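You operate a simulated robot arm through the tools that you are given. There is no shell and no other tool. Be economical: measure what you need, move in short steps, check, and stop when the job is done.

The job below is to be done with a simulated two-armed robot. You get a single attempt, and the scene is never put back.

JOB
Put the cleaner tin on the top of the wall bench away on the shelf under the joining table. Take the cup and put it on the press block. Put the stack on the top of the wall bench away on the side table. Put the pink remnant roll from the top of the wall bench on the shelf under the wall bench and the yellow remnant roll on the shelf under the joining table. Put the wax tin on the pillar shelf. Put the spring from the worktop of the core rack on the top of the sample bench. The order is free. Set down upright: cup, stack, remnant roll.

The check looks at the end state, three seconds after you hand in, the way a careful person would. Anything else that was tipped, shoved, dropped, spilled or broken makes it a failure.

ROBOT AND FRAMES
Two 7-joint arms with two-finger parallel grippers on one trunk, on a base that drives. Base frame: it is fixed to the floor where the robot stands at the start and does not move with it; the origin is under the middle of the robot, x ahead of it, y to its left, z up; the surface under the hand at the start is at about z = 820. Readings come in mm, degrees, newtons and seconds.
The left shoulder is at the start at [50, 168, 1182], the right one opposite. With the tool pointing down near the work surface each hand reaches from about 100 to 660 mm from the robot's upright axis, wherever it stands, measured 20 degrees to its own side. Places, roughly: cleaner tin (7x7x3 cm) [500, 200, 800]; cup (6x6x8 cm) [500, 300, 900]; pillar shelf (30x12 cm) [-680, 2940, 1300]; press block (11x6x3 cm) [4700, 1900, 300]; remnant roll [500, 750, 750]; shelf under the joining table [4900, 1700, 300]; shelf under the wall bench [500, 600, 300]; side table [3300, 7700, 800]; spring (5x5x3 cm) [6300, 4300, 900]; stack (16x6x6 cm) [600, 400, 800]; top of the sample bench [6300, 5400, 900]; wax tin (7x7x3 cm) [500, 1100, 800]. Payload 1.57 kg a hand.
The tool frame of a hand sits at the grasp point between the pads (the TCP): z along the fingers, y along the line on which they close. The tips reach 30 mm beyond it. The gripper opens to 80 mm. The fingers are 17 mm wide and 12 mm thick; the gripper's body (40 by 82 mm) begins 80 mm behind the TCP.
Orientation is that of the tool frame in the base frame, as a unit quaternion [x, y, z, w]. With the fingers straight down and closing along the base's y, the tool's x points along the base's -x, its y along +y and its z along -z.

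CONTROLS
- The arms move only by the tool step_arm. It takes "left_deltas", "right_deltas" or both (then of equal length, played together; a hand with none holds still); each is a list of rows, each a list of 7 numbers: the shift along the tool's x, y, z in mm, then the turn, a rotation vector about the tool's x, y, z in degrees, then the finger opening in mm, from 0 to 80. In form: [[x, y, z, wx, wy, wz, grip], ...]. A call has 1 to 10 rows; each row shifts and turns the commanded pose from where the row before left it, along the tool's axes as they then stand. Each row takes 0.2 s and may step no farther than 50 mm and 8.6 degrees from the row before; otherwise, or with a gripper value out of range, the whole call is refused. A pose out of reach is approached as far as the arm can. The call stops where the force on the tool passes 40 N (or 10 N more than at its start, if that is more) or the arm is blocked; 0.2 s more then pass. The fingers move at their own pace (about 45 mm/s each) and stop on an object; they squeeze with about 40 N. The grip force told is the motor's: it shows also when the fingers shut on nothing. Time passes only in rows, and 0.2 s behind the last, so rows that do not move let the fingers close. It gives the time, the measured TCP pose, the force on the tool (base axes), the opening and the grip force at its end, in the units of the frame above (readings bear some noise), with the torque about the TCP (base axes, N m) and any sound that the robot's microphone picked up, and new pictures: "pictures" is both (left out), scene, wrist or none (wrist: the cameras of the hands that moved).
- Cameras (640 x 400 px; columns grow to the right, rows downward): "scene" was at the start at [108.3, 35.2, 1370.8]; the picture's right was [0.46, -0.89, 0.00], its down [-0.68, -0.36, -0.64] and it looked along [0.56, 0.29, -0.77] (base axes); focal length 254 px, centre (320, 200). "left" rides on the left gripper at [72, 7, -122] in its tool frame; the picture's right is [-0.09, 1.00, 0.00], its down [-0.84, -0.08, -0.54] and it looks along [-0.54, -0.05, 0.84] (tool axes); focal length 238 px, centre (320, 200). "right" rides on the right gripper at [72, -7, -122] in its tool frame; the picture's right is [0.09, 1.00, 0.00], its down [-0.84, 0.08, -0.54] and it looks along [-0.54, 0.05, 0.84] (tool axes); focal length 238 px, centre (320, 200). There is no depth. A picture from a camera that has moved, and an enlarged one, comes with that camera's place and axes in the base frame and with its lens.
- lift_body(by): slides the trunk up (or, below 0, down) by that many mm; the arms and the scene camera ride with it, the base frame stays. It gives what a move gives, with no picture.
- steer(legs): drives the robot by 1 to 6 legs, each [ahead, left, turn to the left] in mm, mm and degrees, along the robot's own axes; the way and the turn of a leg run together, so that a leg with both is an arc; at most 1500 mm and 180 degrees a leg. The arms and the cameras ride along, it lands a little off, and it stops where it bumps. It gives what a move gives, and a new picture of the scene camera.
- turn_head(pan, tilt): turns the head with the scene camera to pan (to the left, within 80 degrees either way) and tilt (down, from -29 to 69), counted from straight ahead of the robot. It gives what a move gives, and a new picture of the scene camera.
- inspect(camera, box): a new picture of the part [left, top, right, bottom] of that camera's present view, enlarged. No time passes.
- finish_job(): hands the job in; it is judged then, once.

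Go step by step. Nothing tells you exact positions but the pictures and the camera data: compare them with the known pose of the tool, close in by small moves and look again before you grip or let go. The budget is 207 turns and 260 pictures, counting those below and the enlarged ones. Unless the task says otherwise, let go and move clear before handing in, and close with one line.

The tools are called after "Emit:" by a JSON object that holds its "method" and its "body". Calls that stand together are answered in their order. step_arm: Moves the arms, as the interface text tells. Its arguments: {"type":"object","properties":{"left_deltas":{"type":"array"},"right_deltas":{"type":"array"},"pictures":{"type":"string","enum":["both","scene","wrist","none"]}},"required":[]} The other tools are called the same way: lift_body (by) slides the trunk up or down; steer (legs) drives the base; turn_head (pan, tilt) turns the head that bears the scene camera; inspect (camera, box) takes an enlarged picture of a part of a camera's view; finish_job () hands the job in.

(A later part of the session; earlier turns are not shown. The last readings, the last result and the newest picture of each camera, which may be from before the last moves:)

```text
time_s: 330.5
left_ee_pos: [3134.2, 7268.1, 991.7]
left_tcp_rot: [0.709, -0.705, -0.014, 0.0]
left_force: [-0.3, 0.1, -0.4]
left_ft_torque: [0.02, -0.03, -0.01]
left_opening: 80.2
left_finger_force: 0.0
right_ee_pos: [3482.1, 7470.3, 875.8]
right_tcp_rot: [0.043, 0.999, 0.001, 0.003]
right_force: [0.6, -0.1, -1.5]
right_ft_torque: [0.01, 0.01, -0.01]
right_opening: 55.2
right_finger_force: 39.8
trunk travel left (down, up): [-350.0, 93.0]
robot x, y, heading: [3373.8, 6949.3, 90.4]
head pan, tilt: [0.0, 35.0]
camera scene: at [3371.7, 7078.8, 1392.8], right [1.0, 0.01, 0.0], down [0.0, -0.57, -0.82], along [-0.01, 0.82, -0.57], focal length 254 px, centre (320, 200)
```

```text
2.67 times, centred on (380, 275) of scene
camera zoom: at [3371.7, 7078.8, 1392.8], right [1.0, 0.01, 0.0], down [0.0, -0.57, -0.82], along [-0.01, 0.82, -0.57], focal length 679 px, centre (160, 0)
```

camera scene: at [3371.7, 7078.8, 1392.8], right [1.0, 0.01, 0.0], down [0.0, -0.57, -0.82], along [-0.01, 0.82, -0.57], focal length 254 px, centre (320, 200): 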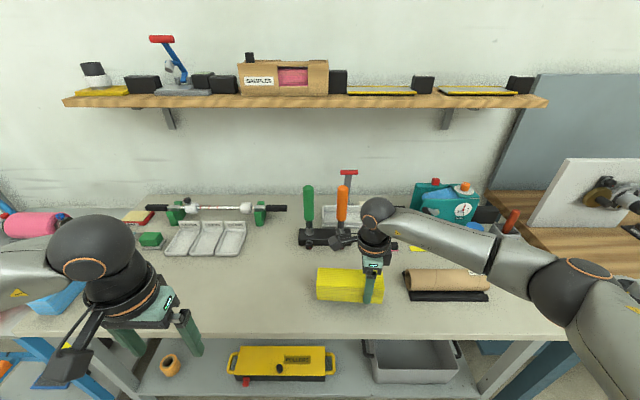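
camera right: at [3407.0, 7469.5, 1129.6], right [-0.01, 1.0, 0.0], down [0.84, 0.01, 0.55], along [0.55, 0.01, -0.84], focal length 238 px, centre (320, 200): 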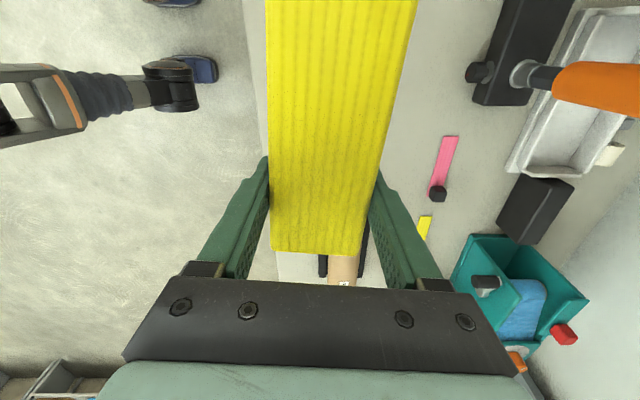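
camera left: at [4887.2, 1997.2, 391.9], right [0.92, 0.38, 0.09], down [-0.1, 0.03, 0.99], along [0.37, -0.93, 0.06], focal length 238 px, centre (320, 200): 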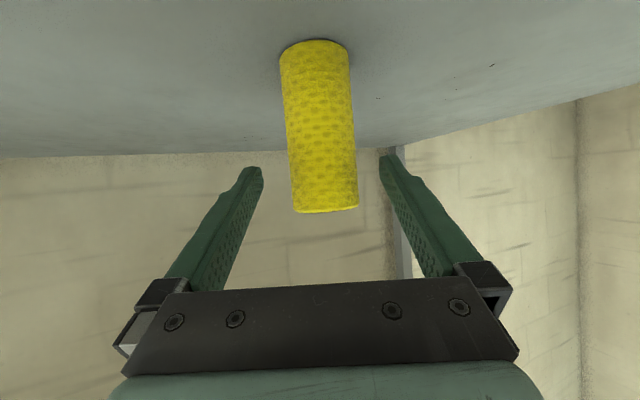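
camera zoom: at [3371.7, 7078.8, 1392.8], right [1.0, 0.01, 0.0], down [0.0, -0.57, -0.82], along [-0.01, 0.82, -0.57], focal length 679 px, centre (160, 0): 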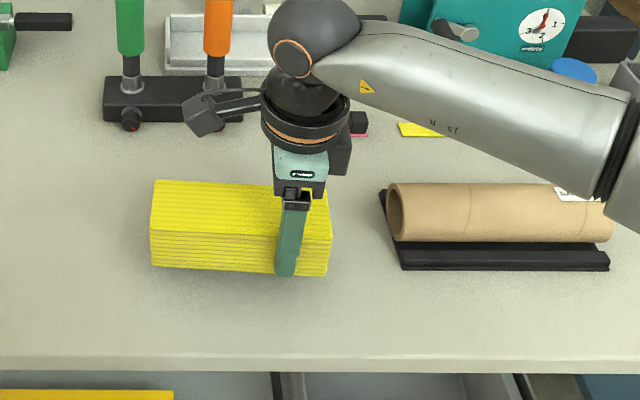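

Well placed. I'll lower by small steps until it touches.

Emit:
{"method": "step_arm", "body": {"right_deltas": [[0, 0, 6, 0, 0, 0, 30], [0, 0, 5, 0, 0, 0, 30], [0, 0, 4, 0, 0, 0, 30], [0, 0, 3, 0, 0, 0, 30], [0, 0, 0, 0, 0, 0, 30]], "pictures": "none"}}

Emit:
{"method": "step_arm", "body": {"right_deltas": [[0, 0, 3, 0, 0, 0, 30], [0, 0, 2, 0, 0, 0, 30], [0, 0, 2, 0, 0, 0, 30], [0, 0, 0, 0, 0, 0, 30]], "pictures": "none"}}

```text
time_s: 331.7
left_ee_pos: [3134.2, 7268.1, 992.1]
left_tcp_rot: [0.709, -0.705, -0.014, -0.001]
left_force: [-0.3, 0.1, -0.6]
left_ft_torque: [-0.04, 0.0, -0.01]
left_opening: 80.0
left_finger_force: 0.2
right_ee_pos: [3482.2, 7470.0, 857.5]
right_tcp_rot: [0.042, 0.999, 0.0, 0.003]
right_force: [0.6, 0.3, -0.6]
right_ft_torque: [0.01, -0.02, 0.0]
right_opening: 55.5
right_finger_force: 40.3
trunk travel left (down, up): [-350.0, 93.0]
robot x, y, heading: [3372.4, 6950.0, 90.4]
head pan, tilt: [0.0, 35.0]
```

```text
time_s: 332.7
left_ee_pos: [3134.0, 7269.1, 991.8]
left_tcp_rot: [0.71, -0.704, -0.013, -0.001]
left_force: [0.2, 0.5, 0.1]
left_ft_torque: [0.0, -0.04, -0.04]
left_opening: 80.0
left_finger_force: 0.0
right_ee_pos: [3481.7, 7468.5, 851.2]
right_tcp_rot: [0.043, 0.999, 0.001, 0.003]
right_force: [-0.7, 0.2, -0.9]
right_ft_torque: [-0.01, -0.05, 0.0]
right_opening: 55.4
right_finger_force: 40.2
trunk travel left (down, up): [-350.0, 93.0]
robot x, y, heading: [3373.1, 6952.8, 90.4]
head pan, tilt: [0.0, 35.0]
```

Emit:
{"method": "step_arm", "body": {"right_deltas": [[0, 0, 2, 0, 0, 0, 30], [0, 0, 2, 0, 0, 0, 30], [0, 0, 0, 0, 0, 0, 30]], "pictures": "none"}}

Emit:
{"method": "step_arm", "body": {"right_deltas": [[0, 0, 2, 0, 0, 0, 30], [0, 0, 2, 0, 0, 0, 30], [0, 0, 0, 0, 0, 0, 30]], "pictures": "none"}}

Emit:
{"method": "inspect", "body": {"camera": "scene", "box": [300, 220, 460, 320]}}

```text
time_s: 333.5
left_ee_pos: [3135.1, 7268.8, 992.1]
left_tcp_rot: [0.709, -0.705, -0.013, -0.001]
left_force: [-0.2, 0.0, -0.3]
left_ft_torque: [0.01, -0.03, 0.03]
left_opening: 79.9
left_finger_force: 0.1
right_ee_pos: [3480.5, 7468.8, 848.2]
right_tcp_rot: [0.043, 0.999, 0.003, 0.001]
right_force: [0.8, 0.4, 3.7]
right_ft_torque: [-0.08, 0.44, 0.04]
right_opening: 55.5
right_finger_force: 39.7
trunk travel left (down, up): [-350.0, 93.0]
robot x, y, heading: [3367.1, 6952.3, 90.3]
head pan, tilt: [0.0, 35.0]
```

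```text
time_s: 334.3
left_ee_pos: [3133.9, 7268.0, 992.9]
left_tcp_rot: [0.71, -0.704, -0.014, -0.002]
left_force: [0.2, 0.1, 0.5]
left_ft_torque: [0.01, 0.0, 0.01]
left_opening: 79.9
left_finger_force: 0.0
right_ee_pos: [3481.8, 7470.7, 844.3]
right_tcp_rot: [0.043, 0.999, 0.003, 0.001]
right_force: [5.8, 1.6, 15.1]
right_ft_torque: [-0.09, 1.41, -0.11]
right_opening: 55.6
right_finger_force: 39.9
trunk travel left (down, up): [-350.0, 93.0]
robot x, y, heading: [3373.7, 6949.5, 90.2]
head pan, tilt: [0.0, 35.0]
```

```text
4.00 times, centred on (380, 270) of scene
camera zoom: at [3372.2, 7077.4, 1393.0], right [1.0, 0.01, 0.0], down [0.0, -0.57, -0.82], along [-0.01, 0.82, -0.57], focal length 1018 px, centre (80, -80)
```

zoom: 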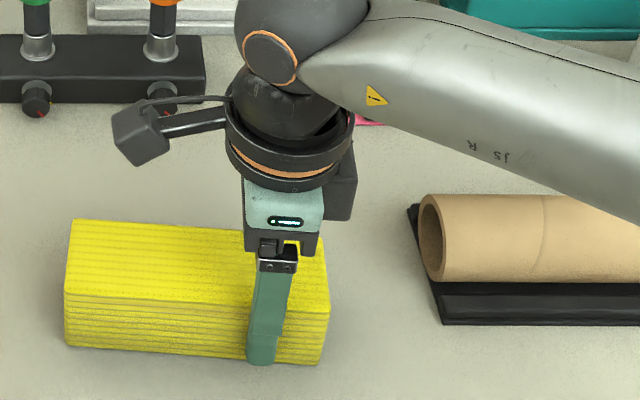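

It touches. I'll open and rise straight up.

Emit:
{"method": "step_arm", "body": {"right_deltas": [[0, 0, 0, 0, 0, 0, 62], [0, 0, 0, 0, 0, 0, 78], [0, 0, 0, 0, 0, 0, 78], [0, 0, -15, 0, 0, 0, 78], [0, 0, -30, 0, 0, 0, 78], [0, 0, -40, 0, 0, 0, 78], [0, 0, -45, 0, 0, 0, 78], [0, -40, -45, 0, 0, 0, 78], [0, -45, -20, 0, 0, 0, 78], [0, -45, 0, 0, 0, 0, 78]], "pictures": "scene"}}

Emit:
{"method": "inspect", "body": {"camera": "scene", "box": [280, 220, 440, 320]}}

```text
refused: row 8 steps farther than a row can; nothing moved
```

```text
4.00 times, centred on (360, 270) of scene
camera zoom: at [3372.2, 7077.4, 1393.0], right [1.0, 0.01, 0.0], down [0.0, -0.57, -0.82], along [-0.01, 0.82, -0.57], focal length 1018 px, centre (160, -80)
```

zoom: 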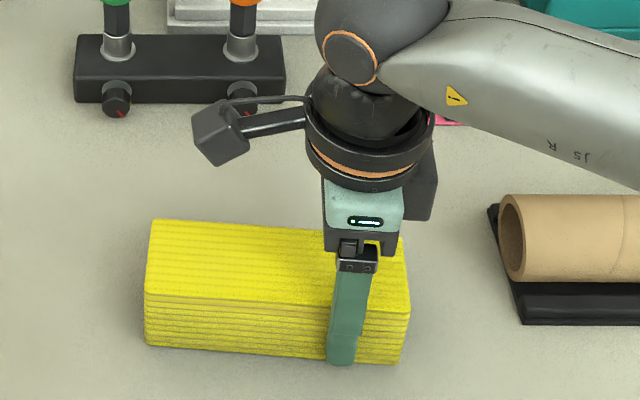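

One row was too long; I'll repeat it with shorter steps.

Emit:
{"method": "step_arm", "body": {"right_deltas": [[0, 0, 0, 0, 0, 0, 62], [0, 0, 0, 0, 0, 0, 78], [0, 0, 0, 0, 0, 0, 78], [0, 0, -15, 0, 0, 0, 78], [0, 0, -30, 0, 0, 0, 78], [0, 0, -40, 0, 0, 0, 78], [0, 0, -45, 0, 0, 0, 78], [0, -30, -35, 0, 0, 0, 78], [0, -40, -20, 0, 0, 0, 78], [0, -45, 0, 0, 0, 0, 78]], "pictures": "scene"}}

```text
time_s: 336.5
left_ee_pos: [3134.3, 7267.8, 990.9]
left_tcp_rot: [0.71, -0.704, -0.014, -0.001]
left_force: [-0.2, -0.3, -0.5]
left_ft_torque: [0.0, -0.02, 0.01]
left_opening: 80.0
left_finger_force: 0.0
right_ee_pos: [3471.2, 7355.5, 1029.2]
right_tcp_rot: [0.043, 0.999, 0.001, 0.003]
right_force: [-0.1, 0.0, 0.5]
right_ft_torque: [0.0, 0.03, 0.0]
right_opening: 77.9
right_finger_force: 0.1
trunk travel left (down, up): [-350.0, 93.0]
robot x, y, heading: [3373.3, 6949.1, 90.1]
head pan, tilt: [0.0, 35.0]
camera scene: at [3371.8, 7078.4, 1392.8], right [1.0, 0.01, 0.0], down [0.0, -0.57, -0.82], along [-0.01, 0.82, -0.57], focal length 254 px, centre (320, 200)
```

scene: 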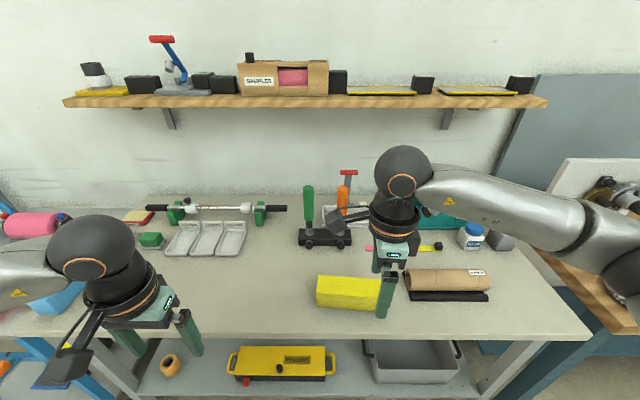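

The stack stands on the side table. Now the spring: I'll drive back across the room to face the core rack.

Emit:
{"method": "steer", "body": {"legs": [[-750, 0, 0], [0, 0, -90], [1500, 0, 0], [350, 0, 0], [0, -1500, 0]]}}

Emit:
{"method": "turn_head", "body": {"pan": 0, "tilt": 25}}

```text
time_s: 365.9
left_ee_pos: [5605.2, 5058.8, 992.3]
left_tcp_rot: [-0.025, 1.0, 0.009, 0.01]
left_force: [0.1, -0.6, 0.3]
left_ft_torque: [0.01, -0.03, -0.01]
left_opening: 80.1
left_finger_force: 0.1
right_ee_pos: [5706.1, 4726.1, 1029.6]
right_tcp_rot: [0.722, 0.692, -0.001, 0.002]
right_force: [-0.7, 0.0, 1.2]
right_ft_torque: [-0.03, -0.03, 0.03]
right_opening: 78.1
right_finger_force: 0.0
trunk travel left (down, up): [-350.0, 93.0]
robot x, y, heading: [5295.6, 4810.3, 3.0]
head pan, tilt: [0.0, 35.0]
camera scene: at [5426.1, 4813.4, 1392.8], right [0.05, -1.0, 0.0], down [-0.57, -0.03, -0.82], along [0.82, 0.04, -0.57], focal length 254 px, centre (320, 200)
```

scene: 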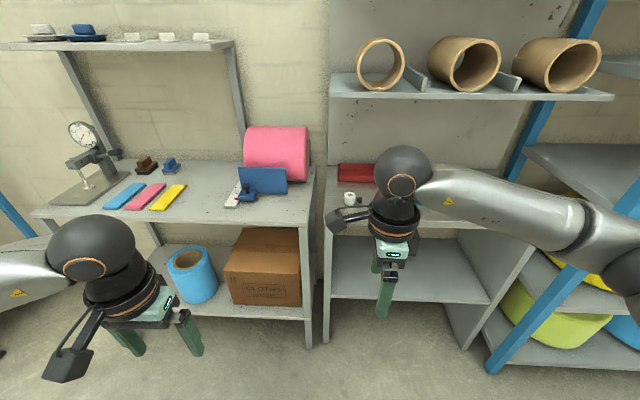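

```text
time_s: 366.6
left_ee_pos: [5605.6, 5058.5, 992.2]
left_tcp_rot: [-0.026, 1.0, 0.009, 0.011]
left_force: [-0.1, -0.1, 0.3]
left_ft_torque: [0.01, -0.02, 0.01]
left_opening: 80.2
left_finger_force: 0.1
right_ee_pos: [5707.9, 4726.6, 1029.3]
right_tcp_rot: [0.722, 0.692, -0.001, 0.003]
right_force: [0.6, -0.1, -0.6]
right_ft_torque: [0.02, -0.04, 0.01]
right_opening: 78.0
right_finger_force: 0.1
trunk travel left (down, up): [-350.0, 93.0]
robot x, y, heading: [5298.9, 4808.9, 3.2]
head pan, tilt: [0.0, 25.0]
camera scene: at [5430.2, 4813.7, 1408.5], right [0.05, -1.0, 0.0], down [-0.42, -0.02, -0.91], along [0.9, 0.05, -0.42], focal length 254 px, centre (320, 200)
```

scene: 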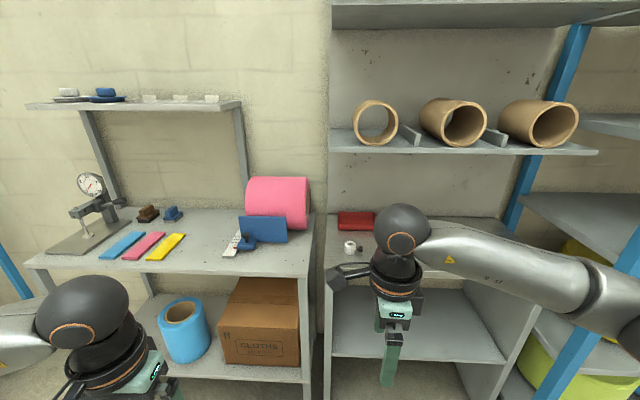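

The core rack's worktop is behind my right arm. I'll strafe right and look there.

Emit:
{"method": "step_arm", "body": {"right_deltas": [[-30, -40, 0, 0, 0, 0, 60], [-30, -40, 0, 0, 0, 0, 60], [-30, -40, 0, 0, 0, 0, 60], [-30, -40, 0, 0, 0, 0, 60]], "pictures": "none"}}

Emit:
{"method": "steer", "body": {"legs": [[0, -480, -3]]}}

Emit:
{"method": "inspect", "body": {"camera": "scene", "box": [200, 180, 440, 330]}}

```text
time_s: 367.6
left_ee_pos: [5604.8, 5059.7, 992.3]
left_tcp_rot: [-0.025, 1.0, 0.01, 0.01]
left_force: [-0.5, -1.1, -0.4]
left_ft_torque: [0.0, -0.01, 0.02]
left_opening: 80.0
left_finger_force: 0.0
right_ee_pos: [5563.0, 4615.5, 1037.2]
right_tcp_rot: [0.722, 0.692, -0.003, 0.002]
right_force: [0.2, 0.0, -0.2]
right_ft_torque: [0.0, 0.01, 0.0]
right_opening: 60.3
right_finger_force: 0.1
right hand out of reach, approached as far as the arm can: row 4
trunk travel left (down, up): [-350.0, 93.0]
robot x, y, heading: [5296.5, 4810.1, 2.9]
head pan, tilt: [0.0, 25.0]
```

```text
time_s: 372.4
left_ee_pos: [5630.1, 4559.5, 992.3]
left_tcp_rot: [0.004, 1.0, 0.009, 0.011]
left_force: [-0.6, -0.3, 0.1]
left_ft_torque: [-0.01, -0.02, 0.01]
left_opening: 80.2
left_finger_force: 0.0
right_ee_pos: [5561.9, 4119.8, 1039.1]
right_tcp_rot: [0.742, 0.67, -0.003, 0.002]
right_force: [0.0, 0.1, -0.1]
right_ft_torque: [-0.01, 0.01, -0.04]
right_opening: 59.8
right_finger_force: 0.0
trunk travel left (down, up): [-350.0, 93.0]
robot x, y, heading: [5306.0, 4324.0, -0.6]
head pan, tilt: [0.0, 25.0]
camera scene: at [5440.4, 4326.0, 1408.5], right [-0.01, -1.0, 0.0], down [-0.42, 0.0, -0.91], along [0.91, -0.01, -0.42], focal length 254 px, centre (320, 200)
```

scene: 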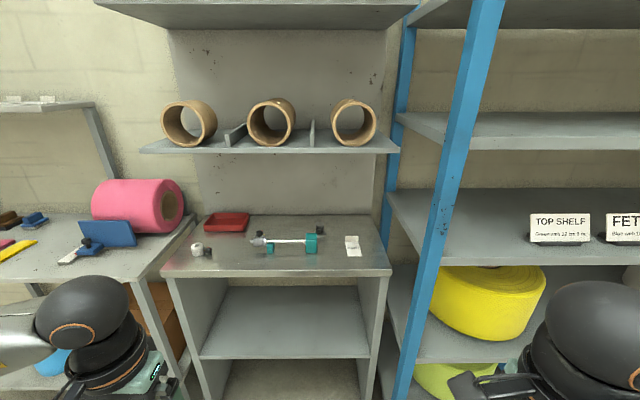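

```text
2.67 times, centred on (320, 255) of scene
camera zoom: at [5440.4, 4326.0, 1408.5], right [-0.01, -1.0, 0.0], down [-0.42, 0.0, -0.91], along [0.91, -0.01, -0.42], focal length 679 px, centre (320, 53)
```

zoom: 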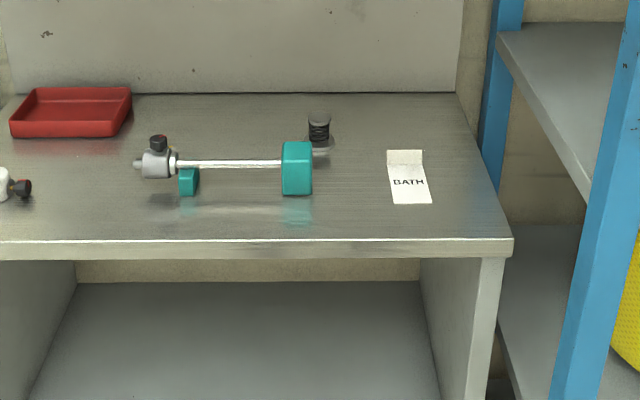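

A dark coil stands behind the teal bar clamp. I'll zoom closely.

Emit:
{"method": "inspect", "body": {"camera": "scene", "box": [290, 210, 350, 250]}}

Emit:
{"method": "inspect", "body": {"camera": "scene", "box": [180, 205, 300, 280]}}

```text
10.00 times, centred on (320, 230) of scene
camera zoom: at [5440.4, 4326.0, 1408.5], right [-0.01, -1.0, 0.0], down [-0.42, 0.0, -0.91], along [0.91, -0.01, -0.42], focal length 2545 px, centre (320, -100)
```

zoom: 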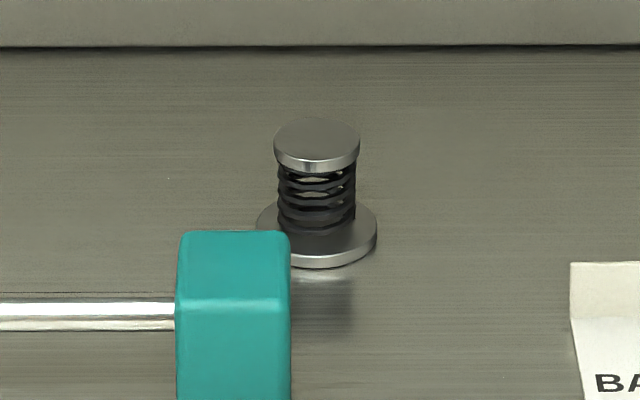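

```text
5.33 times, centred on (240, 242) of scene
camera zoom: at [5440.4, 4326.0, 1408.5], right [-0.01, -1.0, 0.0], down [-0.42, 0.0, -0.91], along [0.91, -0.01, -0.42], focal length 1357 px, centre (747, -27)
```

zoom: 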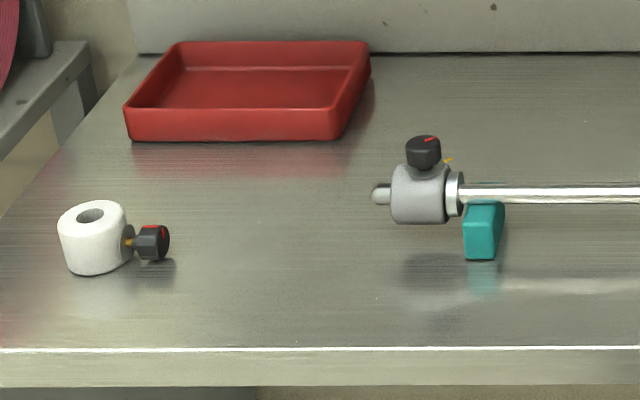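

The spring (45 mm base plate, 32 mm coil, about 45 mm tall) stands near [6240, 4318], under an upper shelf and behind a teal block. I'll come with the left hand tilted 40° and yawed 20°, from the front right.

Emit:
{"method": "steer", "body": {"legs": [[320, -86, 0.6]]}}

Emit:
{"method": "step_arm", "body": {"left_deltas": [[0, -20, -10, 0, 0, -6.7, 80], [0, -20, -10, 0, 0, -6.7, 80], [0, -20, -10, 0, 0, -6.6, 80], [0, -20, 0, 0, -8, 0, 80], [0, -20, 0, 0, -8, 0, 80], [0, -20, 0, 0, -8, 0, 80], [0, 0, 0, 0, -8, 0, 80], [0, 0, 0, 0, -8, 0, 80]], "pictures": "wrist"}}

```text
time_s: 374.5
left_ee_pos: [5941.2, 4477.1, 991.8]
left_tcp_rot: [-0.002, 1.0, 0.009, 0.01]
left_force: [-0.2, -0.1, -0.2]
left_ft_torque: [-0.01, -0.02, 0.01]
left_opening: 80.3
left_finger_force: 0.0
right_ee_pos: [5878.6, 4036.4, 1037.5]
right_tcp_rot: [0.738, 0.675, -0.003, 0.001]
right_force: [-0.2, 0.0, -0.4]
right_ft_torque: [0.0, 0.02, -0.02]
right_opening: 60.0
right_finger_force: 0.1
trunk travel left (down, up): [-350.0, 93.0]
robot x, y, heading: [5619.4, 4244.0, 0.1]
head pan, tilt: [0.0, 25.0]
camera scene: at [5755.3, 4241.0, 1408.5], right [0.0, -1.0, 0.0], down [-0.42, 0.0, -0.91], along [0.91, 0.0, -0.42], focal length 254 px, centre (320, 200)
```

scene: 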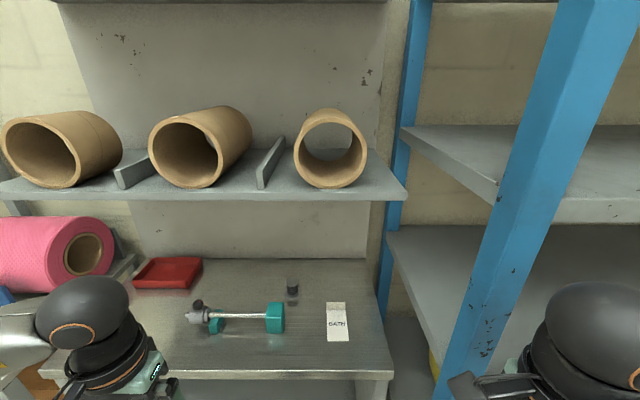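

```text
time_s: 376.3
left_ee_pos: [5969.5, 4360.3, 1020.2]
left_tcp_rot: [-0.163, 0.921, 0.067, 0.349]
left_force: [0.0, 0.5, 0.1]
left_ft_torque: [-0.01, -0.02, 0.0]
left_opening: 79.9
left_finger_force: 0.3
right_ee_pos: [5878.3, 4037.0, 1037.9]
right_tcp_rot: [0.738, 0.674, -0.002, 0.001]
right_force: [-0.2, 0.1, -0.5]
right_ft_torque: [0.0, 0.02, -0.01]
right_opening: 60.3
right_finger_force: 0.0
trunk travel left (down, up): [-350.0, 93.0]
robot x, y, heading: [5621.7, 4242.9, 0.3]
head pan, tilt: [0.0, 25.0]
camera left: at [5839.6, 4318.4, 1063.7], right [-0.28, 0.96, 0.07], down [0.28, 0.01, 0.96], along [0.92, 0.29, -0.27], focal length 238 px, centre (320, 200)
```

left: 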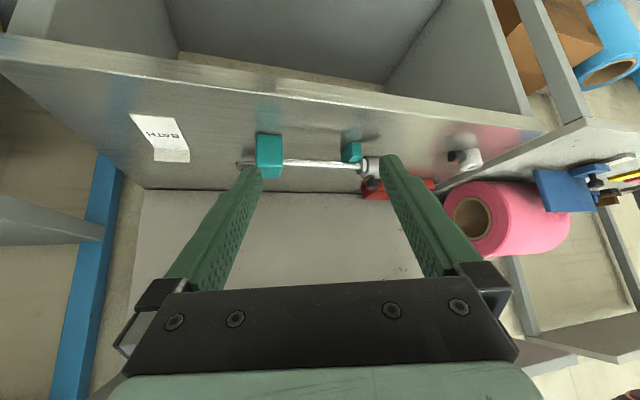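

The spring is at [6242, 4314], the worktop at z ≈ 900 and the shelf above at z 1235 from x 6130. I'll move to the pre-grasp spot.

Emit:
{"method": "step_arm", "body": {"left_deltas": [[-25, -28, 18, 0, 0, 0, 60], [-25, -28, 18, 0, 0, 0, 60], [-25, -28, 18, 0, 0, 0, 60], [-25, -28, 17, 0, 0, 0, 60], [-24, -26, 17, 0, 0, 0, 60]], "pictures": "both"}}

```text
time_s: 377.5
left_ee_pos: [6157.2, 4282.6, 1035.2]
left_tcp_rot: [-0.163, 0.921, 0.067, 0.347]
left_force: [-0.8, 0.0, -0.6]
left_ft_torque: [-0.03, 0.02, 0.0]
left_opening: 60.1
left_finger_force: 0.0
right_ee_pos: [5877.5, 4036.3, 1036.9]
right_tcp_rot: [0.738, 0.675, -0.003, 0.001]
right_force: [-0.4, 0.3, 0.1]
right_ft_torque: [-0.04, -0.02, -0.05]
right_opening: 59.9
right_finger_force: 0.1
trunk travel left (down, up): [-350.0, 93.0]
robot x, y, heading: [5620.2, 4240.7, 0.1]
head pan, tilt: [0.0, 25.0]
camera scene: at [5755.0, 4240.8, 1408.5], right [0.0, -1.0, 0.0], down [-0.42, 0.0, -0.91], along [0.91, 0.0, -0.42], focal length 254 px, centre (320, 200)
camera left: at [6028.6, 4240.9, 1079.0], right [-0.28, 0.96, 0.07], down [0.28, 0.01, 0.96], along [0.92, 0.29, -0.27], focal length 238 px, centre (320, 200)
```

scene: 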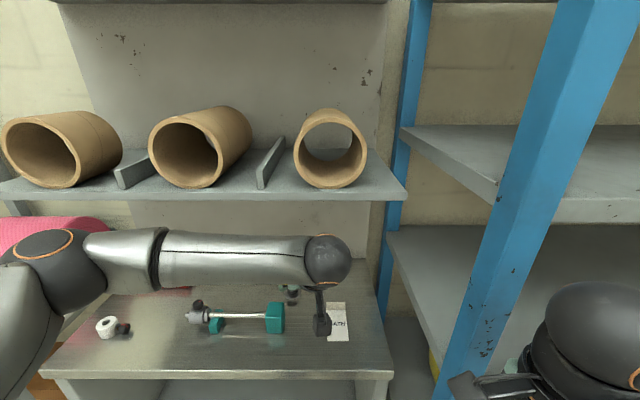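
left: 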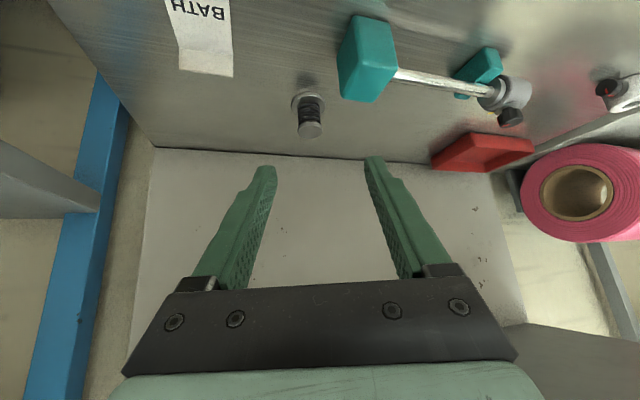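

The spring is at [6238, 4301], top z ≈ 944. I'll correct sideways and go most of the way in.

Emit:
{"method": "step_arm", "body": {"left_deltas": [[5, -11, 0, 0, 0, 0, 62], [0, 0, 30, 0, 0, 0, 62], [0, 0, 30, 0, 0, 0, 62], [0, 0, 25, 0, 0, 0, 62], [0, 0, 0, 0, 0, 0, 62]], "pictures": "wrist"}}

```text
time_s: 378.7
left_ee_pos: [6209.7, 4292.1, 969.3]
left_tcp_rot: [-0.162, 0.922, 0.066, 0.347]
left_force: [-0.1, -0.7, -0.2]
left_ft_torque: [-0.03, -0.03, 0.01]
left_opening: 62.1
left_finger_force: 0.0
right_ee_pos: [5877.8, 4036.8, 1038.2]
right_tcp_rot: [0.738, 0.675, -0.002, 0.001]
right_force: [-0.1, 0.2, -0.7]
right_ft_torque: [-0.01, 0.02, 0.0]
right_opening: 60.0
right_finger_force: 0.0
trunk travel left (down, up): [-350.0, 93.0]
robot x, y, heading: [5621.1, 4240.3, 0.2]
head pan, tilt: [0.0, 25.0]
camera left: at [6080.7, 4250.0, 1012.4], right [-0.28, 0.96, 0.07], down [0.28, 0.01, 0.96], along [0.92, 0.29, -0.27], focal length 238 px, centre (320, 200)
```

left: 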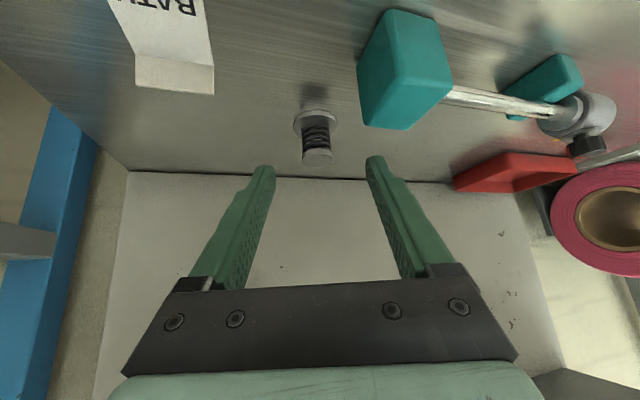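

Well centred. I'll go the last 44 mm and close.

Emit:
{"method": "step_arm", "body": {"left_deltas": [[0, -1, 20, 0, 0, 0, 62], [0, 0, 15, 0, 0, 0, 62], [0, 0, 9, 0, 0, 0, 62], [0, 0, 0, 0, 0, 0, 62]], "pictures": "wrist"}}

```text
time_s: 379.7
left_ee_pos: [6238.2, 4301.7, 934.0]
left_tcp_rot: [-0.162, 0.921, 0.067, 0.348]
left_force: [0.0, 0.2, 0.1]
left_ft_torque: [0.04, 0.0, -0.07]
left_opening: 62.1
left_finger_force: 0.0
right_ee_pos: [5876.9, 4037.0, 1038.6]
right_tcp_rot: [0.738, 0.675, -0.002, 0.002]
right_force: [-0.4, 1.7, 0.0]
right_ft_torque: [-0.01, 0.02, -0.01]
right_opening: 60.0
right_finger_force: 0.1
trunk travel left (down, up): [-350.0, 93.0]
robot x, y, heading: [5623.3, 4238.6, 0.6]
head pan, tilt: [0.0, 25.0]
camera left: at [6109.2, 4259.3, 979.3], right [-0.28, 0.96, 0.07], down [0.28, 0.01, 0.96], along [0.92, 0.29, -0.27], focal length 238 px, centre (320, 200)
```

left: 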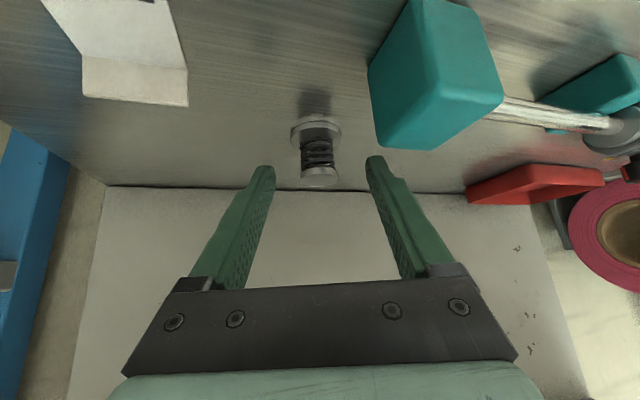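

The spring stands between the tips. I'll go 4 mm deeper and close.

Emit:
{"method": "step_arm", "body": {"left_deltas": [[0, 0, 4, 0, 0, 0, 62], [0, 0, 0, 0, 0, 0, 10], [0, 0, 0, 0, 0, 0, 10], [0, 0, 0, 0, 0, 0, 10], [0, 0, 0, 0, 0, 0, 10]], "pictures": "none"}}

Emit:
{"method": "step_arm", "body": {"left_deltas": [[-2, 0, -2, 0, 0, 0, 10], [-4, 0, -4, 0, 0, 0, 10], [-4, 0, -5, 0, 0, 0, 10], [-4, 0, -5, 0, 0, 0, 10]], "pictures": "wrist"}}

```text
time_s: 380.9
left_ee_pos: [6240.4, 4303.3, 932.1]
left_tcp_rot: [-0.162, 0.921, 0.066, 0.347]
left_force: [-0.9, -0.1, 0.3]
left_ft_torque: [0.04, -0.01, 0.02]
left_opening: 10.0
left_finger_force: 0.0
right_ee_pos: [5877.7, 4037.1, 1037.7]
right_tcp_rot: [0.738, 0.675, -0.002, 0.001]
right_force: [0.6, 0.8, 0.0]
right_ft_torque: [-0.02, 0.02, -0.01]
right_opening: 60.0
right_finger_force: 0.0
trunk travel left (down, up): [-350.0, 93.0]
robot x, y, heading: [5622.7, 4240.4, 0.4]
head pan, tilt: [0.0, 25.0]
```

```text
time_s: 381.9
left_ee_pos: [6240.3, 4302.5, 953.2]
left_tcp_rot: [-0.162, 0.921, 0.066, 0.348]
left_force: [-0.7, 0.0, 0.7]
left_ft_torque: [-0.01, -0.02, -0.01]
left_opening: 10.4
left_finger_force: 0.0
right_ee_pos: [5878.4, 4037.2, 1039.3]
right_tcp_rot: [0.738, 0.675, -0.002, 0.001]
right_force: [0.7, -0.5, 0.0]
right_ft_torque: [-0.05, 0.02, 0.03]
right_opening: 59.9
right_finger_force: 0.1
trunk travel left (down, up): [-350.0, 93.0]
robot x, y, heading: [5620.9, 4242.1, 0.2]
head pan, tilt: [0.0, 25.0]
camera left: at [6112.2, 4260.9, 998.0], right [-0.28, 0.96, 0.07], down [0.28, 0.01, 0.96], along [0.92, 0.29, -0.27], focal length 238 px, centre (320, 200)
```

left: 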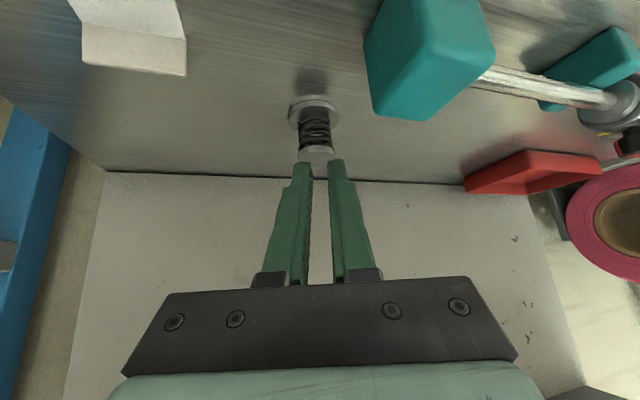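

The fingers closed just above and before the spring: the worktop is really at z ≈ 880 and the spring near [6262, 4309]. I'll reopen and go deeper.

Emit:
{"method": "step_arm", "body": {"left_deltas": [[0, 0, 0, 0, 0, 0, 64], [0, 0, 0, 0, 0, 0, 64], [0, 0, 0, 0, 0, 0, 64], [4, -1, 15, 0, 0, 0, 64], [4, -1, 14, 0, 0, 0, 64], [0, 0, 8, 0, 0, 0, 64], [0, 0, 0, 0, 0, 0, 64]], "pictures": "wrist"}}

```text
time_s: 383.5
left_ee_pos: [6258.6, 4307.6, 919.2]
left_tcp_rot: [-0.162, 0.921, 0.066, 0.347]
left_force: [-0.3, -0.5, -0.2]
left_ft_torque: [0.01, -0.01, 0.0]
left_opening: 64.1
left_finger_force: 0.1
right_ee_pos: [5879.1, 4035.9, 1038.6]
right_tcp_rot: [0.737, 0.675, -0.002, 0.001]
right_force: [0.1, 0.2, 0.3]
right_ft_torque: [0.01, 0.0, 0.0]
right_opening: 60.1
right_finger_force: 0.1
trunk travel left (down, up): [-350.0, 93.0]
robot x, y, heading: [5618.3, 4236.8, 0.1]
head pan, tilt: [0.0, 25.0]
camera left: at [6130.2, 4265.6, 963.7], right [-0.28, 0.96, 0.07], down [0.28, 0.01, 0.96], along [0.92, 0.29, -0.27], focal length 238 px, centre (320, 200)
```

left: 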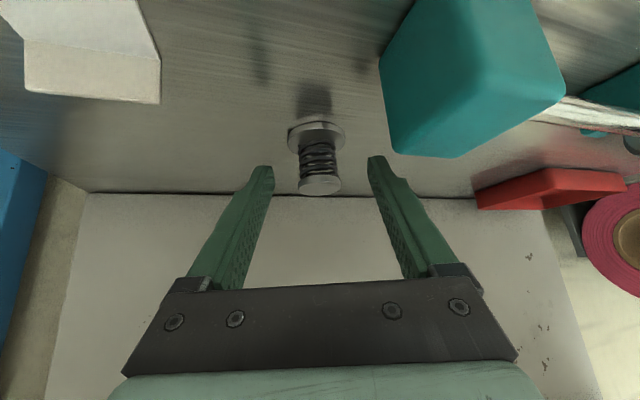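

The plate's growth between views puts the spring at about [6292, 4318], base z ≈ 858, still 30 mm beyond the tips. I'll go on in.

Emit:
{"method": "step_arm", "body": {"left_deltas": [[-3, -1, 14, 0, 0, 0, 64], [-3, -1, 13, 0, 0, 0, 64], [-3, 0, 12, 0, 0, 0, 64], [0, 0, 0, 0, 0, 0, 64]], "pictures": "wrist"}}

```text
time_s: 384.5
left_ee_pos: [6290.9, 4316.8, 896.7]
left_tcp_rot: [-0.162, 0.922, 0.066, 0.347]
left_force: [0.3, 0.0, 0.3]
left_ft_torque: [0.0, 0.0, -0.02]
left_opening: 63.7
left_finger_force: 0.0
right_ee_pos: [5877.1, 4036.6, 1037.4]
right_tcp_rot: [0.738, 0.675, -0.003, 0.001]
right_force: [1.0, -0.6, 0.1]
right_ft_torque: [-0.04, -0.01, 0.01]
right_opening: 60.0
right_finger_force: 0.0
trunk travel left (down, up): [-350.0, 93.0]
robot x, y, heading: [5623.3, 4241.1, -0.2]
head pan, tilt: [0.0, 25.0]
camera left: at [6161.3, 4274.7, 940.9], right [-0.28, 0.96, 0.07], down [0.28, 0.01, 0.96], along [0.92, 0.29, -0.27], focal length 238 px, centre (320, 200)
```

left: 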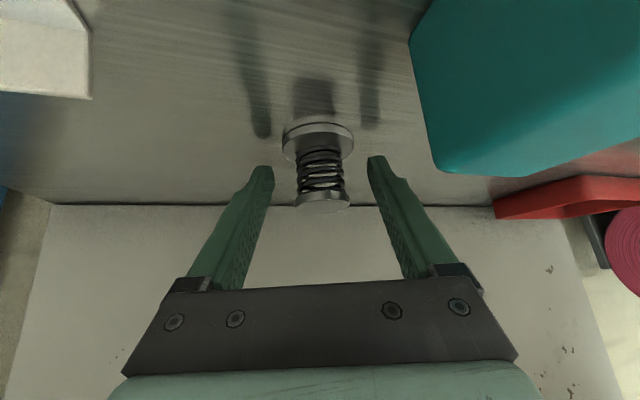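

The tips are now beside the coil, about 9 mm above the surface. Closing.

Emit:
{"method": "step_arm", "body": {"left_deltas": [[0, 0, 0, 0, 0, 0, 10], [0, 0, 0, 0, 0, 0, 10], [0, 0, 0, 0, 0, 0, 10], [0, 0, 0, 0, 0, 0, 10], [0, 0, 0, 0, 0, 0, 10]], "pictures": "none"}}

Emit:
{"method": "step_arm", "body": {"left_deltas": [[-2, 0, -2, 0, 0, 0, 10], [-4, 0, -4, 0, 0, 0, 10], [-4, 0, -5, 0, 0, 0, 10], [-4, 0, -5, 0, 0, 0, 10]], "pictures": "wrist"}}

```text
time_s: 385.7
left_ee_pos: [6290.3, 4316.9, 896.5]
left_tcp_rot: [-0.162, 0.921, 0.066, 0.348]
left_force: [0.4, 0.7, 0.6]
left_ft_torque: [-0.06, -0.03, 0.0]
left_opening: 31.6
left_finger_force: 40.2
right_ee_pos: [5877.5, 4037.3, 1038.0]
right_tcp_rot: [0.738, 0.675, -0.003, 0.002]
right_force: [-0.5, 0.4, -0.2]
right_ft_torque: [0.01, 0.0, 0.02]
right_opening: 60.3
right_finger_force: 0.1
trunk travel left (down, up): [-350.0, 93.0]
robot x, y, heading: [5620.0, 4239.7, 0.1]
head pan, tilt: [0.0, 25.0]
```

```text
time_s: 386.7
left_ee_pos: [6289.1, 4316.1, 918.9]
left_tcp_rot: [-0.163, 0.921, 0.067, 0.347]
left_force: [-0.9, 0.2, -0.7]
left_ft_torque: [0.0, -0.02, 0.02]
left_opening: 30.9
left_finger_force: 40.2
right_ee_pos: [5876.9, 4035.6, 1038.1]
right_tcp_rot: [0.738, 0.675, -0.003, 0.001]
right_force: [-0.4, 0.2, -0.3]
right_ft_torque: [0.01, 0.0, 0.01]
right_opening: 59.7
right_finger_force: 0.1
trunk travel left (down, up): [-350.0, 93.0]
robot x, y, heading: [5623.2, 4242.3, 0.1]
head pan, tilt: [0.0, 25.0]
camera left: at [6161.1, 4274.3, 962.3], right [-0.28, 0.96, 0.07], down [0.28, 0.01, 0.96], along [0.92, 0.29, -0.27], focal length 238 px, centre (320, 200)
```

left: 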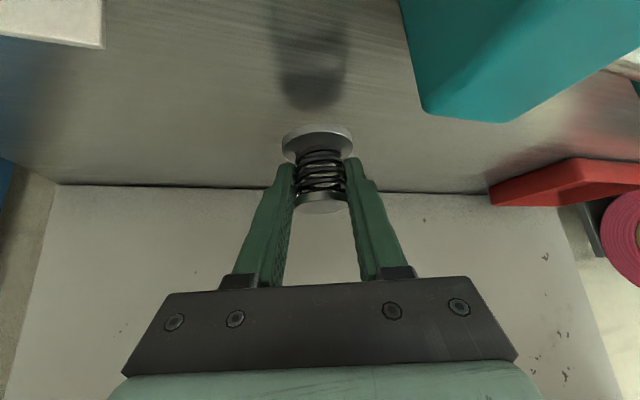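

The spring is held. I'll draw it back out and reverse, then go left to the sample bench.

Emit:
{"method": "step_arm", "body": {"left_deltas": [[-3, 0, -20, 0, 0, 0, 10], [-3, 0, -25, 0, 0, 0, 10], [0, 0, -30, 0, 0, 0, 10], [0, 0, -30, 0, 0, 0, 10], [0, 0, -30, 0, 0, 0, 10]], "pictures": "none"}}

Emit:
{"method": "steer", "body": {"legs": [[-330, 0, 0], [0, 930, 0]]}}

```text
time_s: 387.9
left_ee_pos: [6209.9, 4285.8, 1024.8]
left_tcp_rot: [-0.163, 0.921, 0.066, 0.347]
left_force: [0.0, -0.7, -1.2]
left_ft_torque: [-0.01, 0.02, 0.01]
left_opening: 30.8
left_finger_force: 39.5
right_ee_pos: [5878.5, 4036.3, 1038.5]
right_tcp_rot: [0.738, 0.675, -0.002, 0.001]
right_force: [-0.4, 0.7, 0.1]
right_ft_torque: [-0.02, 0.0, -0.01]
right_opening: 59.9
right_finger_force: 0.0
trunk travel left (down, up): [-350.0, 93.0]
robot x, y, heading: [5619.2, 4238.5, 0.2]
head pan, tilt: [0.0, 25.0]
```

```text
time_s: 398.2
left_ee_pos: [5885.2, 5216.7, 1023.8]
left_tcp_rot: [-0.162, 0.921, 0.066, 0.348]
left_force: [-1.1, 0.0, -0.7]
left_ft_torque: [-0.02, -0.01, -0.02]
left_opening: 31.1
left_finger_force: 40.0
right_ee_pos: [5553.4, 4967.9, 1038.2]
right_tcp_rot: [0.739, 0.674, -0.002, 0.001]
right_force: [0.1, -0.7, -0.3]
right_ft_torque: [0.01, -0.02, 0.0]
right_opening: 60.1
right_finger_force: 0.2
trunk travel left (down, up): [-350.0, 93.0]
robot x, y, heading: [5300.6, 5175.9, 0.2]
head pan, tilt: [0.0, 25.0]
camera scene: at [5429.7, 5172.4, 1408.5], right [0.0, -1.0, 0.0], down [-0.42, 0.0, -0.91], along [0.91, 0.0, -0.42], focal length 254 px, centre (320, 200)
```

scene: 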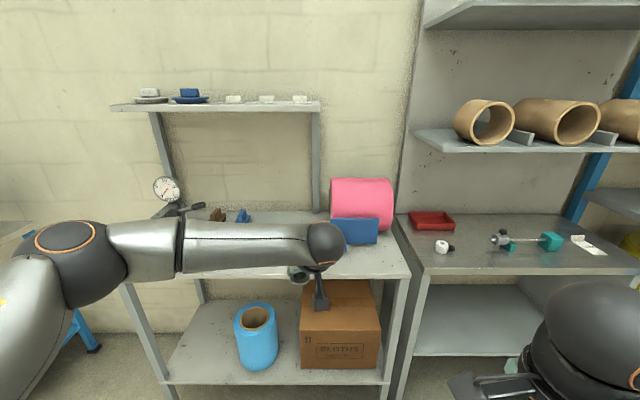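

The sample bench has a free spot between the yellow strip and the blade tool, near [6120, 5280]. I'll drive up so that the spring is over it.

Emit:
{"method": "steer", "body": {"legs": [[235, 64, 0]]}}

Emit:
{"method": "inspect", "body": {"camera": "left", "box": [0, 0, 640, 400]}}

```text
time_s: 400.0
left_ee_pos: [6122.5, 5282.9, 1023.5]
left_tcp_rot: [-0.163, 0.921, 0.067, 0.348]
left_force: [-0.1, -0.2, -1.6]
left_ft_torque: [-0.02, -0.01, 0.0]
left_opening: 31.0
left_finger_force: 39.8
right_ee_pos: [5791.3, 5031.7, 1038.9]
right_tcp_rot: [0.737, 0.676, -0.001, 0.001]
right_force: [0.2, 0.0, 0.4]
right_ft_torque: [0.0, 0.01, -0.02]
right_opening: 60.0
right_finger_force: 0.2
trunk travel left (down, up): [-350.0, 93.0]
robot x, y, heading: [5534.1, 5234.6, 0.0]
head pan, tilt: [0.0, 25.0]
camera scene: at [5667.2, 5236.7, 1408.4], right [0.0, -1.0, 0.0], down [-0.42, 0.0, -0.91], along [0.91, 0.0, -0.42], focal length 254 px, centre (320, 200)
```

scene: 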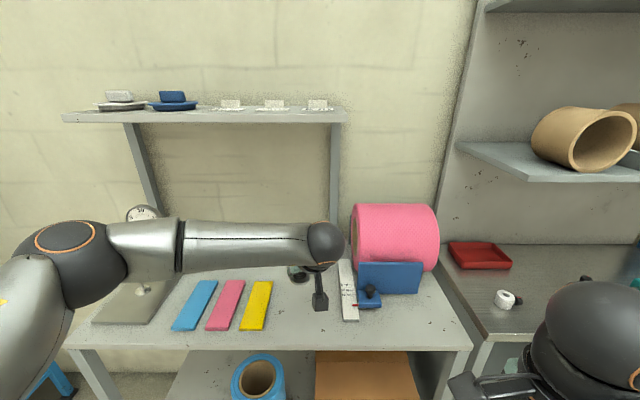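

```text
1.00 times, centred on (320, 200) of left (not enlarged: the box is as wide or as high as the picture)
camera zoom: at [5994.4, 5240.1, 1067.3], right [-0.28, 0.96, 0.07], down [0.28, 0.01, 0.96], along [0.92, 0.29, -0.27], focal length 238 px, centre (320, 200)
```

zoom: 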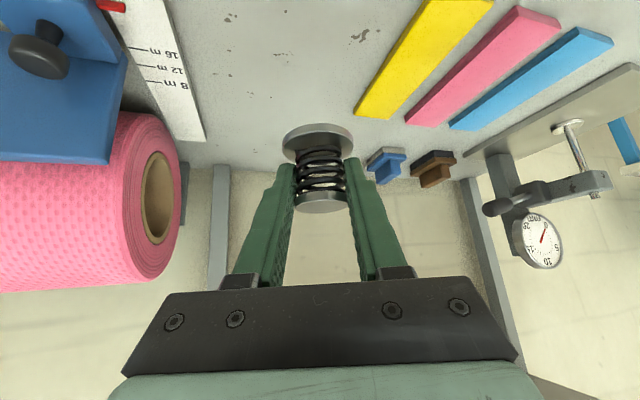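

The bench top is at z ≈ 866 and the spot is clear. I'll lower straight down.

Emit:
{"method": "step_arm", "body": {"left_deltas": [[13, 0, 15, 0, 0, 0, 10], [17, 0, 19, 0, 0, 0, 10], [17, 0, 19, 0, 0, 0, 10], [13, 0, 15, 0, 0, 0, 10], [5, 0, 5.6, 0, 0, 0, 10], [0, 0, 0, 0, 0, 0, 10]], "pictures": "none"}}

Emit:
{"method": "step_arm", "body": {"left_deltas": [[3.3, 0, 3.8, 0, 0, 0, 10], [2, 0, 2.2, 0, 0, 0, 10], [0, 0, 0, 0, 0, 0, 10]], "pictures": "wrist"}}

```text
time_s: 401.4
left_ee_pos: [6121.3, 5283.7, 924.1]
left_tcp_rot: [-0.163, 0.921, 0.065, 0.347]
left_force: [-0.1, 0.2, -1.1]
left_ft_torque: [0.01, -0.01, -0.04]
left_opening: 31.0
left_finger_force: 40.0
right_ee_pos: [5790.2, 5032.3, 1039.1]
right_tcp_rot: [0.738, 0.675, -0.002, 0.002]
right_force: [-0.6, -0.4, -0.1]
right_ft_torque: [-0.02, 0.04, 0.02]
right_opening: 60.0
right_finger_force: 0.1
trunk travel left (down, up): [-350.0, 93.0]
robot x, y, heading: [5537.7, 5236.9, 0.4]
head pan, tilt: [0.0, 25.0]
```

```text
time_s: 402.2
left_ee_pos: [6122.3, 5283.0, 916.9]
left_tcp_rot: [-0.163, 0.921, 0.066, 0.347]
left_force: [0.0, -0.6, -1.0]
left_ft_torque: [-0.02, -0.01, 0.02]
left_opening: 30.7
left_finger_force: 39.2
right_ee_pos: [5789.8, 5032.3, 1038.6]
right_tcp_rot: [0.738, 0.675, -0.002, 0.001]
right_force: [0.2, -0.2, 0.2]
right_ft_torque: [-0.01, 0.01, 0.0]
right_opening: 60.0
right_finger_force: 0.2
trunk travel left (down, up): [-350.0, 93.0]
robot x, y, heading: [5533.8, 5235.7, 0.3]
head pan, tilt: [0.0, 25.0]
camera left: at [5993.8, 5240.8, 961.1], right [-0.28, 0.96, 0.07], down [0.28, 0.01, 0.96], along [0.92, 0.29, -0.27], focal length 238 px, centre (320, 200)
```

left: 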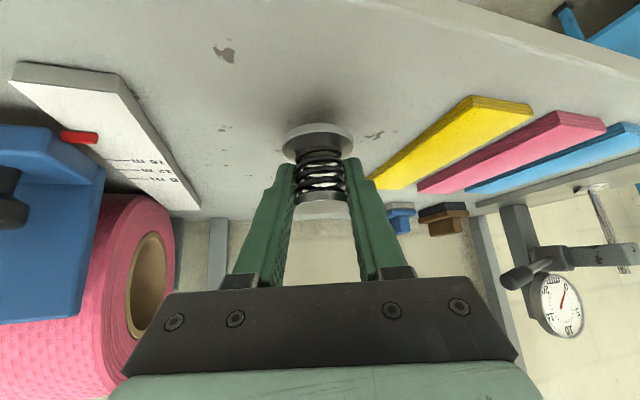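

The shadow is near the plate. I'll continue by small steps.

Emit:
{"method": "step_arm", "body": {"left_deltas": [[2, 0, 2.2, 0, 0, 0, 10], [2, 0, 2.2, 0, 0, 0, 10], [1.3, 0, 1.5, 0, 0, 0, 10], [0, 0, 0, 0, 0, 0, 10]], "pictures": "none"}}

Emit:
{"method": "step_arm", "body": {"left_deltas": [[1.3, 0, 1.5, 0, 0, 0, 10], [1.3, 0, 1.5, 0, 0, 0, 10], [0, 0, 0, 0, 0, 0, 10]], "pictures": "wrist"}}

```text
time_s: 403.2
left_ee_pos: [6121.4, 5283.3, 909.7]
left_tcp_rot: [-0.163, 0.921, 0.066, 0.347]
left_force: [0.6, 0.3, -2.4]
left_ft_torque: [-0.02, 0.04, 0.01]
left_opening: 30.9
left_finger_force: 39.9
right_ee_pos: [5790.8, 5031.9, 1038.3]
right_tcp_rot: [0.737, 0.676, -0.003, 0.001]
right_force: [0.2, 0.4, 0.2]
right_ft_torque: [0.01, -0.01, -0.04]
right_opening: 60.2
right_finger_force: 0.0
trunk travel left (down, up): [-350.0, 93.0]
robot x, y, heading: [5534.5, 5233.9, 0.5]
head pan, tilt: [0.0, 25.0]
```

```text
time_s: 404.0
left_ee_pos: [6121.7, 5283.1, 905.5]
left_tcp_rot: [-0.163, 0.921, 0.066, 0.348]
left_force: [-0.2, 0.4, -1.9]
left_ft_torque: [-0.01, 0.0, -0.01]
left_opening: 30.9
left_finger_force: 39.7
right_ee_pos: [5790.4, 5031.8, 1038.5]
right_tcp_rot: [0.737, 0.676, -0.003, 0.002]
right_force: [-0.2, 0.5, -0.6]
right_ft_torque: [0.02, 0.0, 0.01]
right_opening: 60.0
right_finger_force: 0.0
trunk travel left (down, up): [-350.0, 93.0]
robot x, y, heading: [5530.7, 5232.3, 0.1]
head pan, tilt: [0.0, 25.0]
camera left: at [5993.3, 5241.0, 950.1], right [-0.28, 0.96, 0.07], down [0.28, 0.01, 0.96], along [0.92, 0.29, -0.27], focal length 238 px, centre (320, 200)
```

left: 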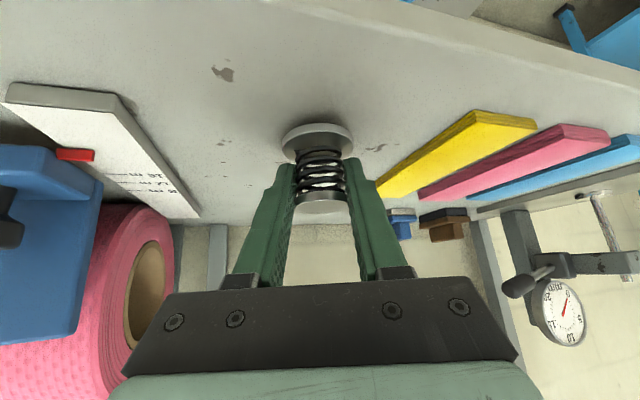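

Emit:
{"method": "step_arm", "body": {"left_deltas": [[1.3, 0, 1.5, 0, 0, 0, 10], [1.3, 0, 1.5, 0, 0, 0, 10], [0, 0, 0, 0, 0, 0, 10]], "pictures": "none"}}

Emit:
{"method": "step_arm", "body": {"left_deltas": [[1.3, 0, 1.5, 0, 0, 0, 10], [1.3, 0, 1.5, 0, 0, 0, 10], [0, 0, 0, 0, 0, 0, 10]], "pictures": "none"}}

```text
time_s: 404.8
left_ee_pos: [6122.3, 5283.5, 901.1]
left_tcp_rot: [-0.163, 0.921, 0.066, 0.347]
left_force: [0.3, 0.4, -1.3]
left_ft_torque: [0.02, 0.01, 0.01]
left_opening: 30.9
left_finger_force: 39.7
right_ee_pos: [5790.0, 5031.8, 1038.6]
right_tcp_rot: [0.737, 0.676, -0.003, 0.001]
right_force: [-0.1, 0.1, -1.1]
right_ft_torque: [0.02, 0.01, 0.02]
right_opening: 60.2
right_finger_force: 0.2
trunk travel left (down, up): [-350.0, 93.0]
robot x, y, heading: [5532.9, 5235.2, 0.1]
head pan, tilt: [0.0, 25.0]
```

```text
time_s: 405.6
left_ee_pos: [6122.7, 5284.0, 898.5]
left_tcp_rot: [-0.163, 0.921, 0.067, 0.347]
left_force: [-0.5, 0.5, -0.5]
left_ft_torque: [0.03, 0.01, 0.01]
left_opening: 30.9
left_finger_force: 39.5
right_ee_pos: [5790.3, 5030.8, 1038.4]
right_tcp_rot: [0.738, 0.675, -0.003, 0.0]
right_force: [0.1, 0.4, -0.4]
right_ft_torque: [0.01, 0.0, 0.01]
right_opening: 60.1
right_finger_force: 0.0
trunk travel left (down, up): [-350.0, 93.0]
robot x, y, heading: [5536.5, 5235.9, 0.2]
head pan, tilt: [0.0, 25.0]
```

Emit:
{"method": "step_arm", "body": {"left_deltas": [[1.3, 0, 1.5, 0, 0, 0, 10], [1.3, 0, 1.5, 0, 0, 0, 10], [0, 0, 0, 0, 0, 0, 10]], "pictures": "none"}}

Emit:
{"method": "step_arm", "body": {"left_deltas": [[1.3, 0, 1.5, 0, 0, 0, 10], [1.3, 0, 1.5, 0, 0, 0, 10], [0, 0, 0, 0, 0, 0, 10]], "pictures": "wrist"}}

```text
time_s: 406.4
left_ee_pos: [6122.9, 5283.3, 896.5]
left_tcp_rot: [-0.164, 0.921, 0.066, 0.347]
left_force: [-1.4, -0.1, 5.4]
left_ft_torque: [-0.17, -0.05, -0.01]
left_opening: 30.9
left_finger_force: 39.4
right_ee_pos: [5789.4, 5033.9, 1039.5]
right_tcp_rot: [0.737, 0.675, -0.002, 0.002]
right_force: [1.0, 1.2, -0.3]
right_ft_torque: [-0.02, 0.02, 0.01]
right_opening: 60.1
right_finger_force: 0.1
trunk travel left (down, up): [-350.0, 93.0]
robot x, y, heading: [5532.2, 5235.7, 0.3]
head pan, tilt: [0.0, 25.0]
```

```text
time_s: 407.2
left_ee_pos: [6122.9, 5283.9, 894.9]
left_tcp_rot: [-0.165, 0.919, 0.066, 0.351]
left_force: [-4.4, 1.9, 25.3]
left_ft_torque: [-0.28, 0.16, 0.0]
left_opening: 30.8
left_finger_force: 39.8
right_ee_pos: [5787.1, 5032.4, 1039.4]
right_tcp_rot: [0.738, 0.675, -0.002, 0.002]
right_force: [-0.2, -0.9, -0.8]
right_ft_torque: [0.01, 0.01, 0.01]
right_opening: 59.9
right_finger_force: 0.0
trunk travel left (down, up): [-350.0, 93.0]
robot x, y, heading: [5535.0, 5233.5, 0.3]
head pan, tilt: [0.0, 25.0]
camera left: at [5993.3, 5241.2, 936.8], right [-0.28, 0.96, 0.07], down [0.27, 0.01, 0.96], along [0.92, 0.29, -0.27], focal length 238 px, centre (320, 200)
```

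left: 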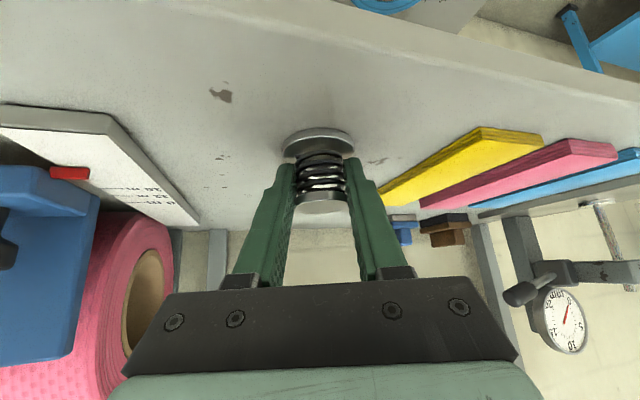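

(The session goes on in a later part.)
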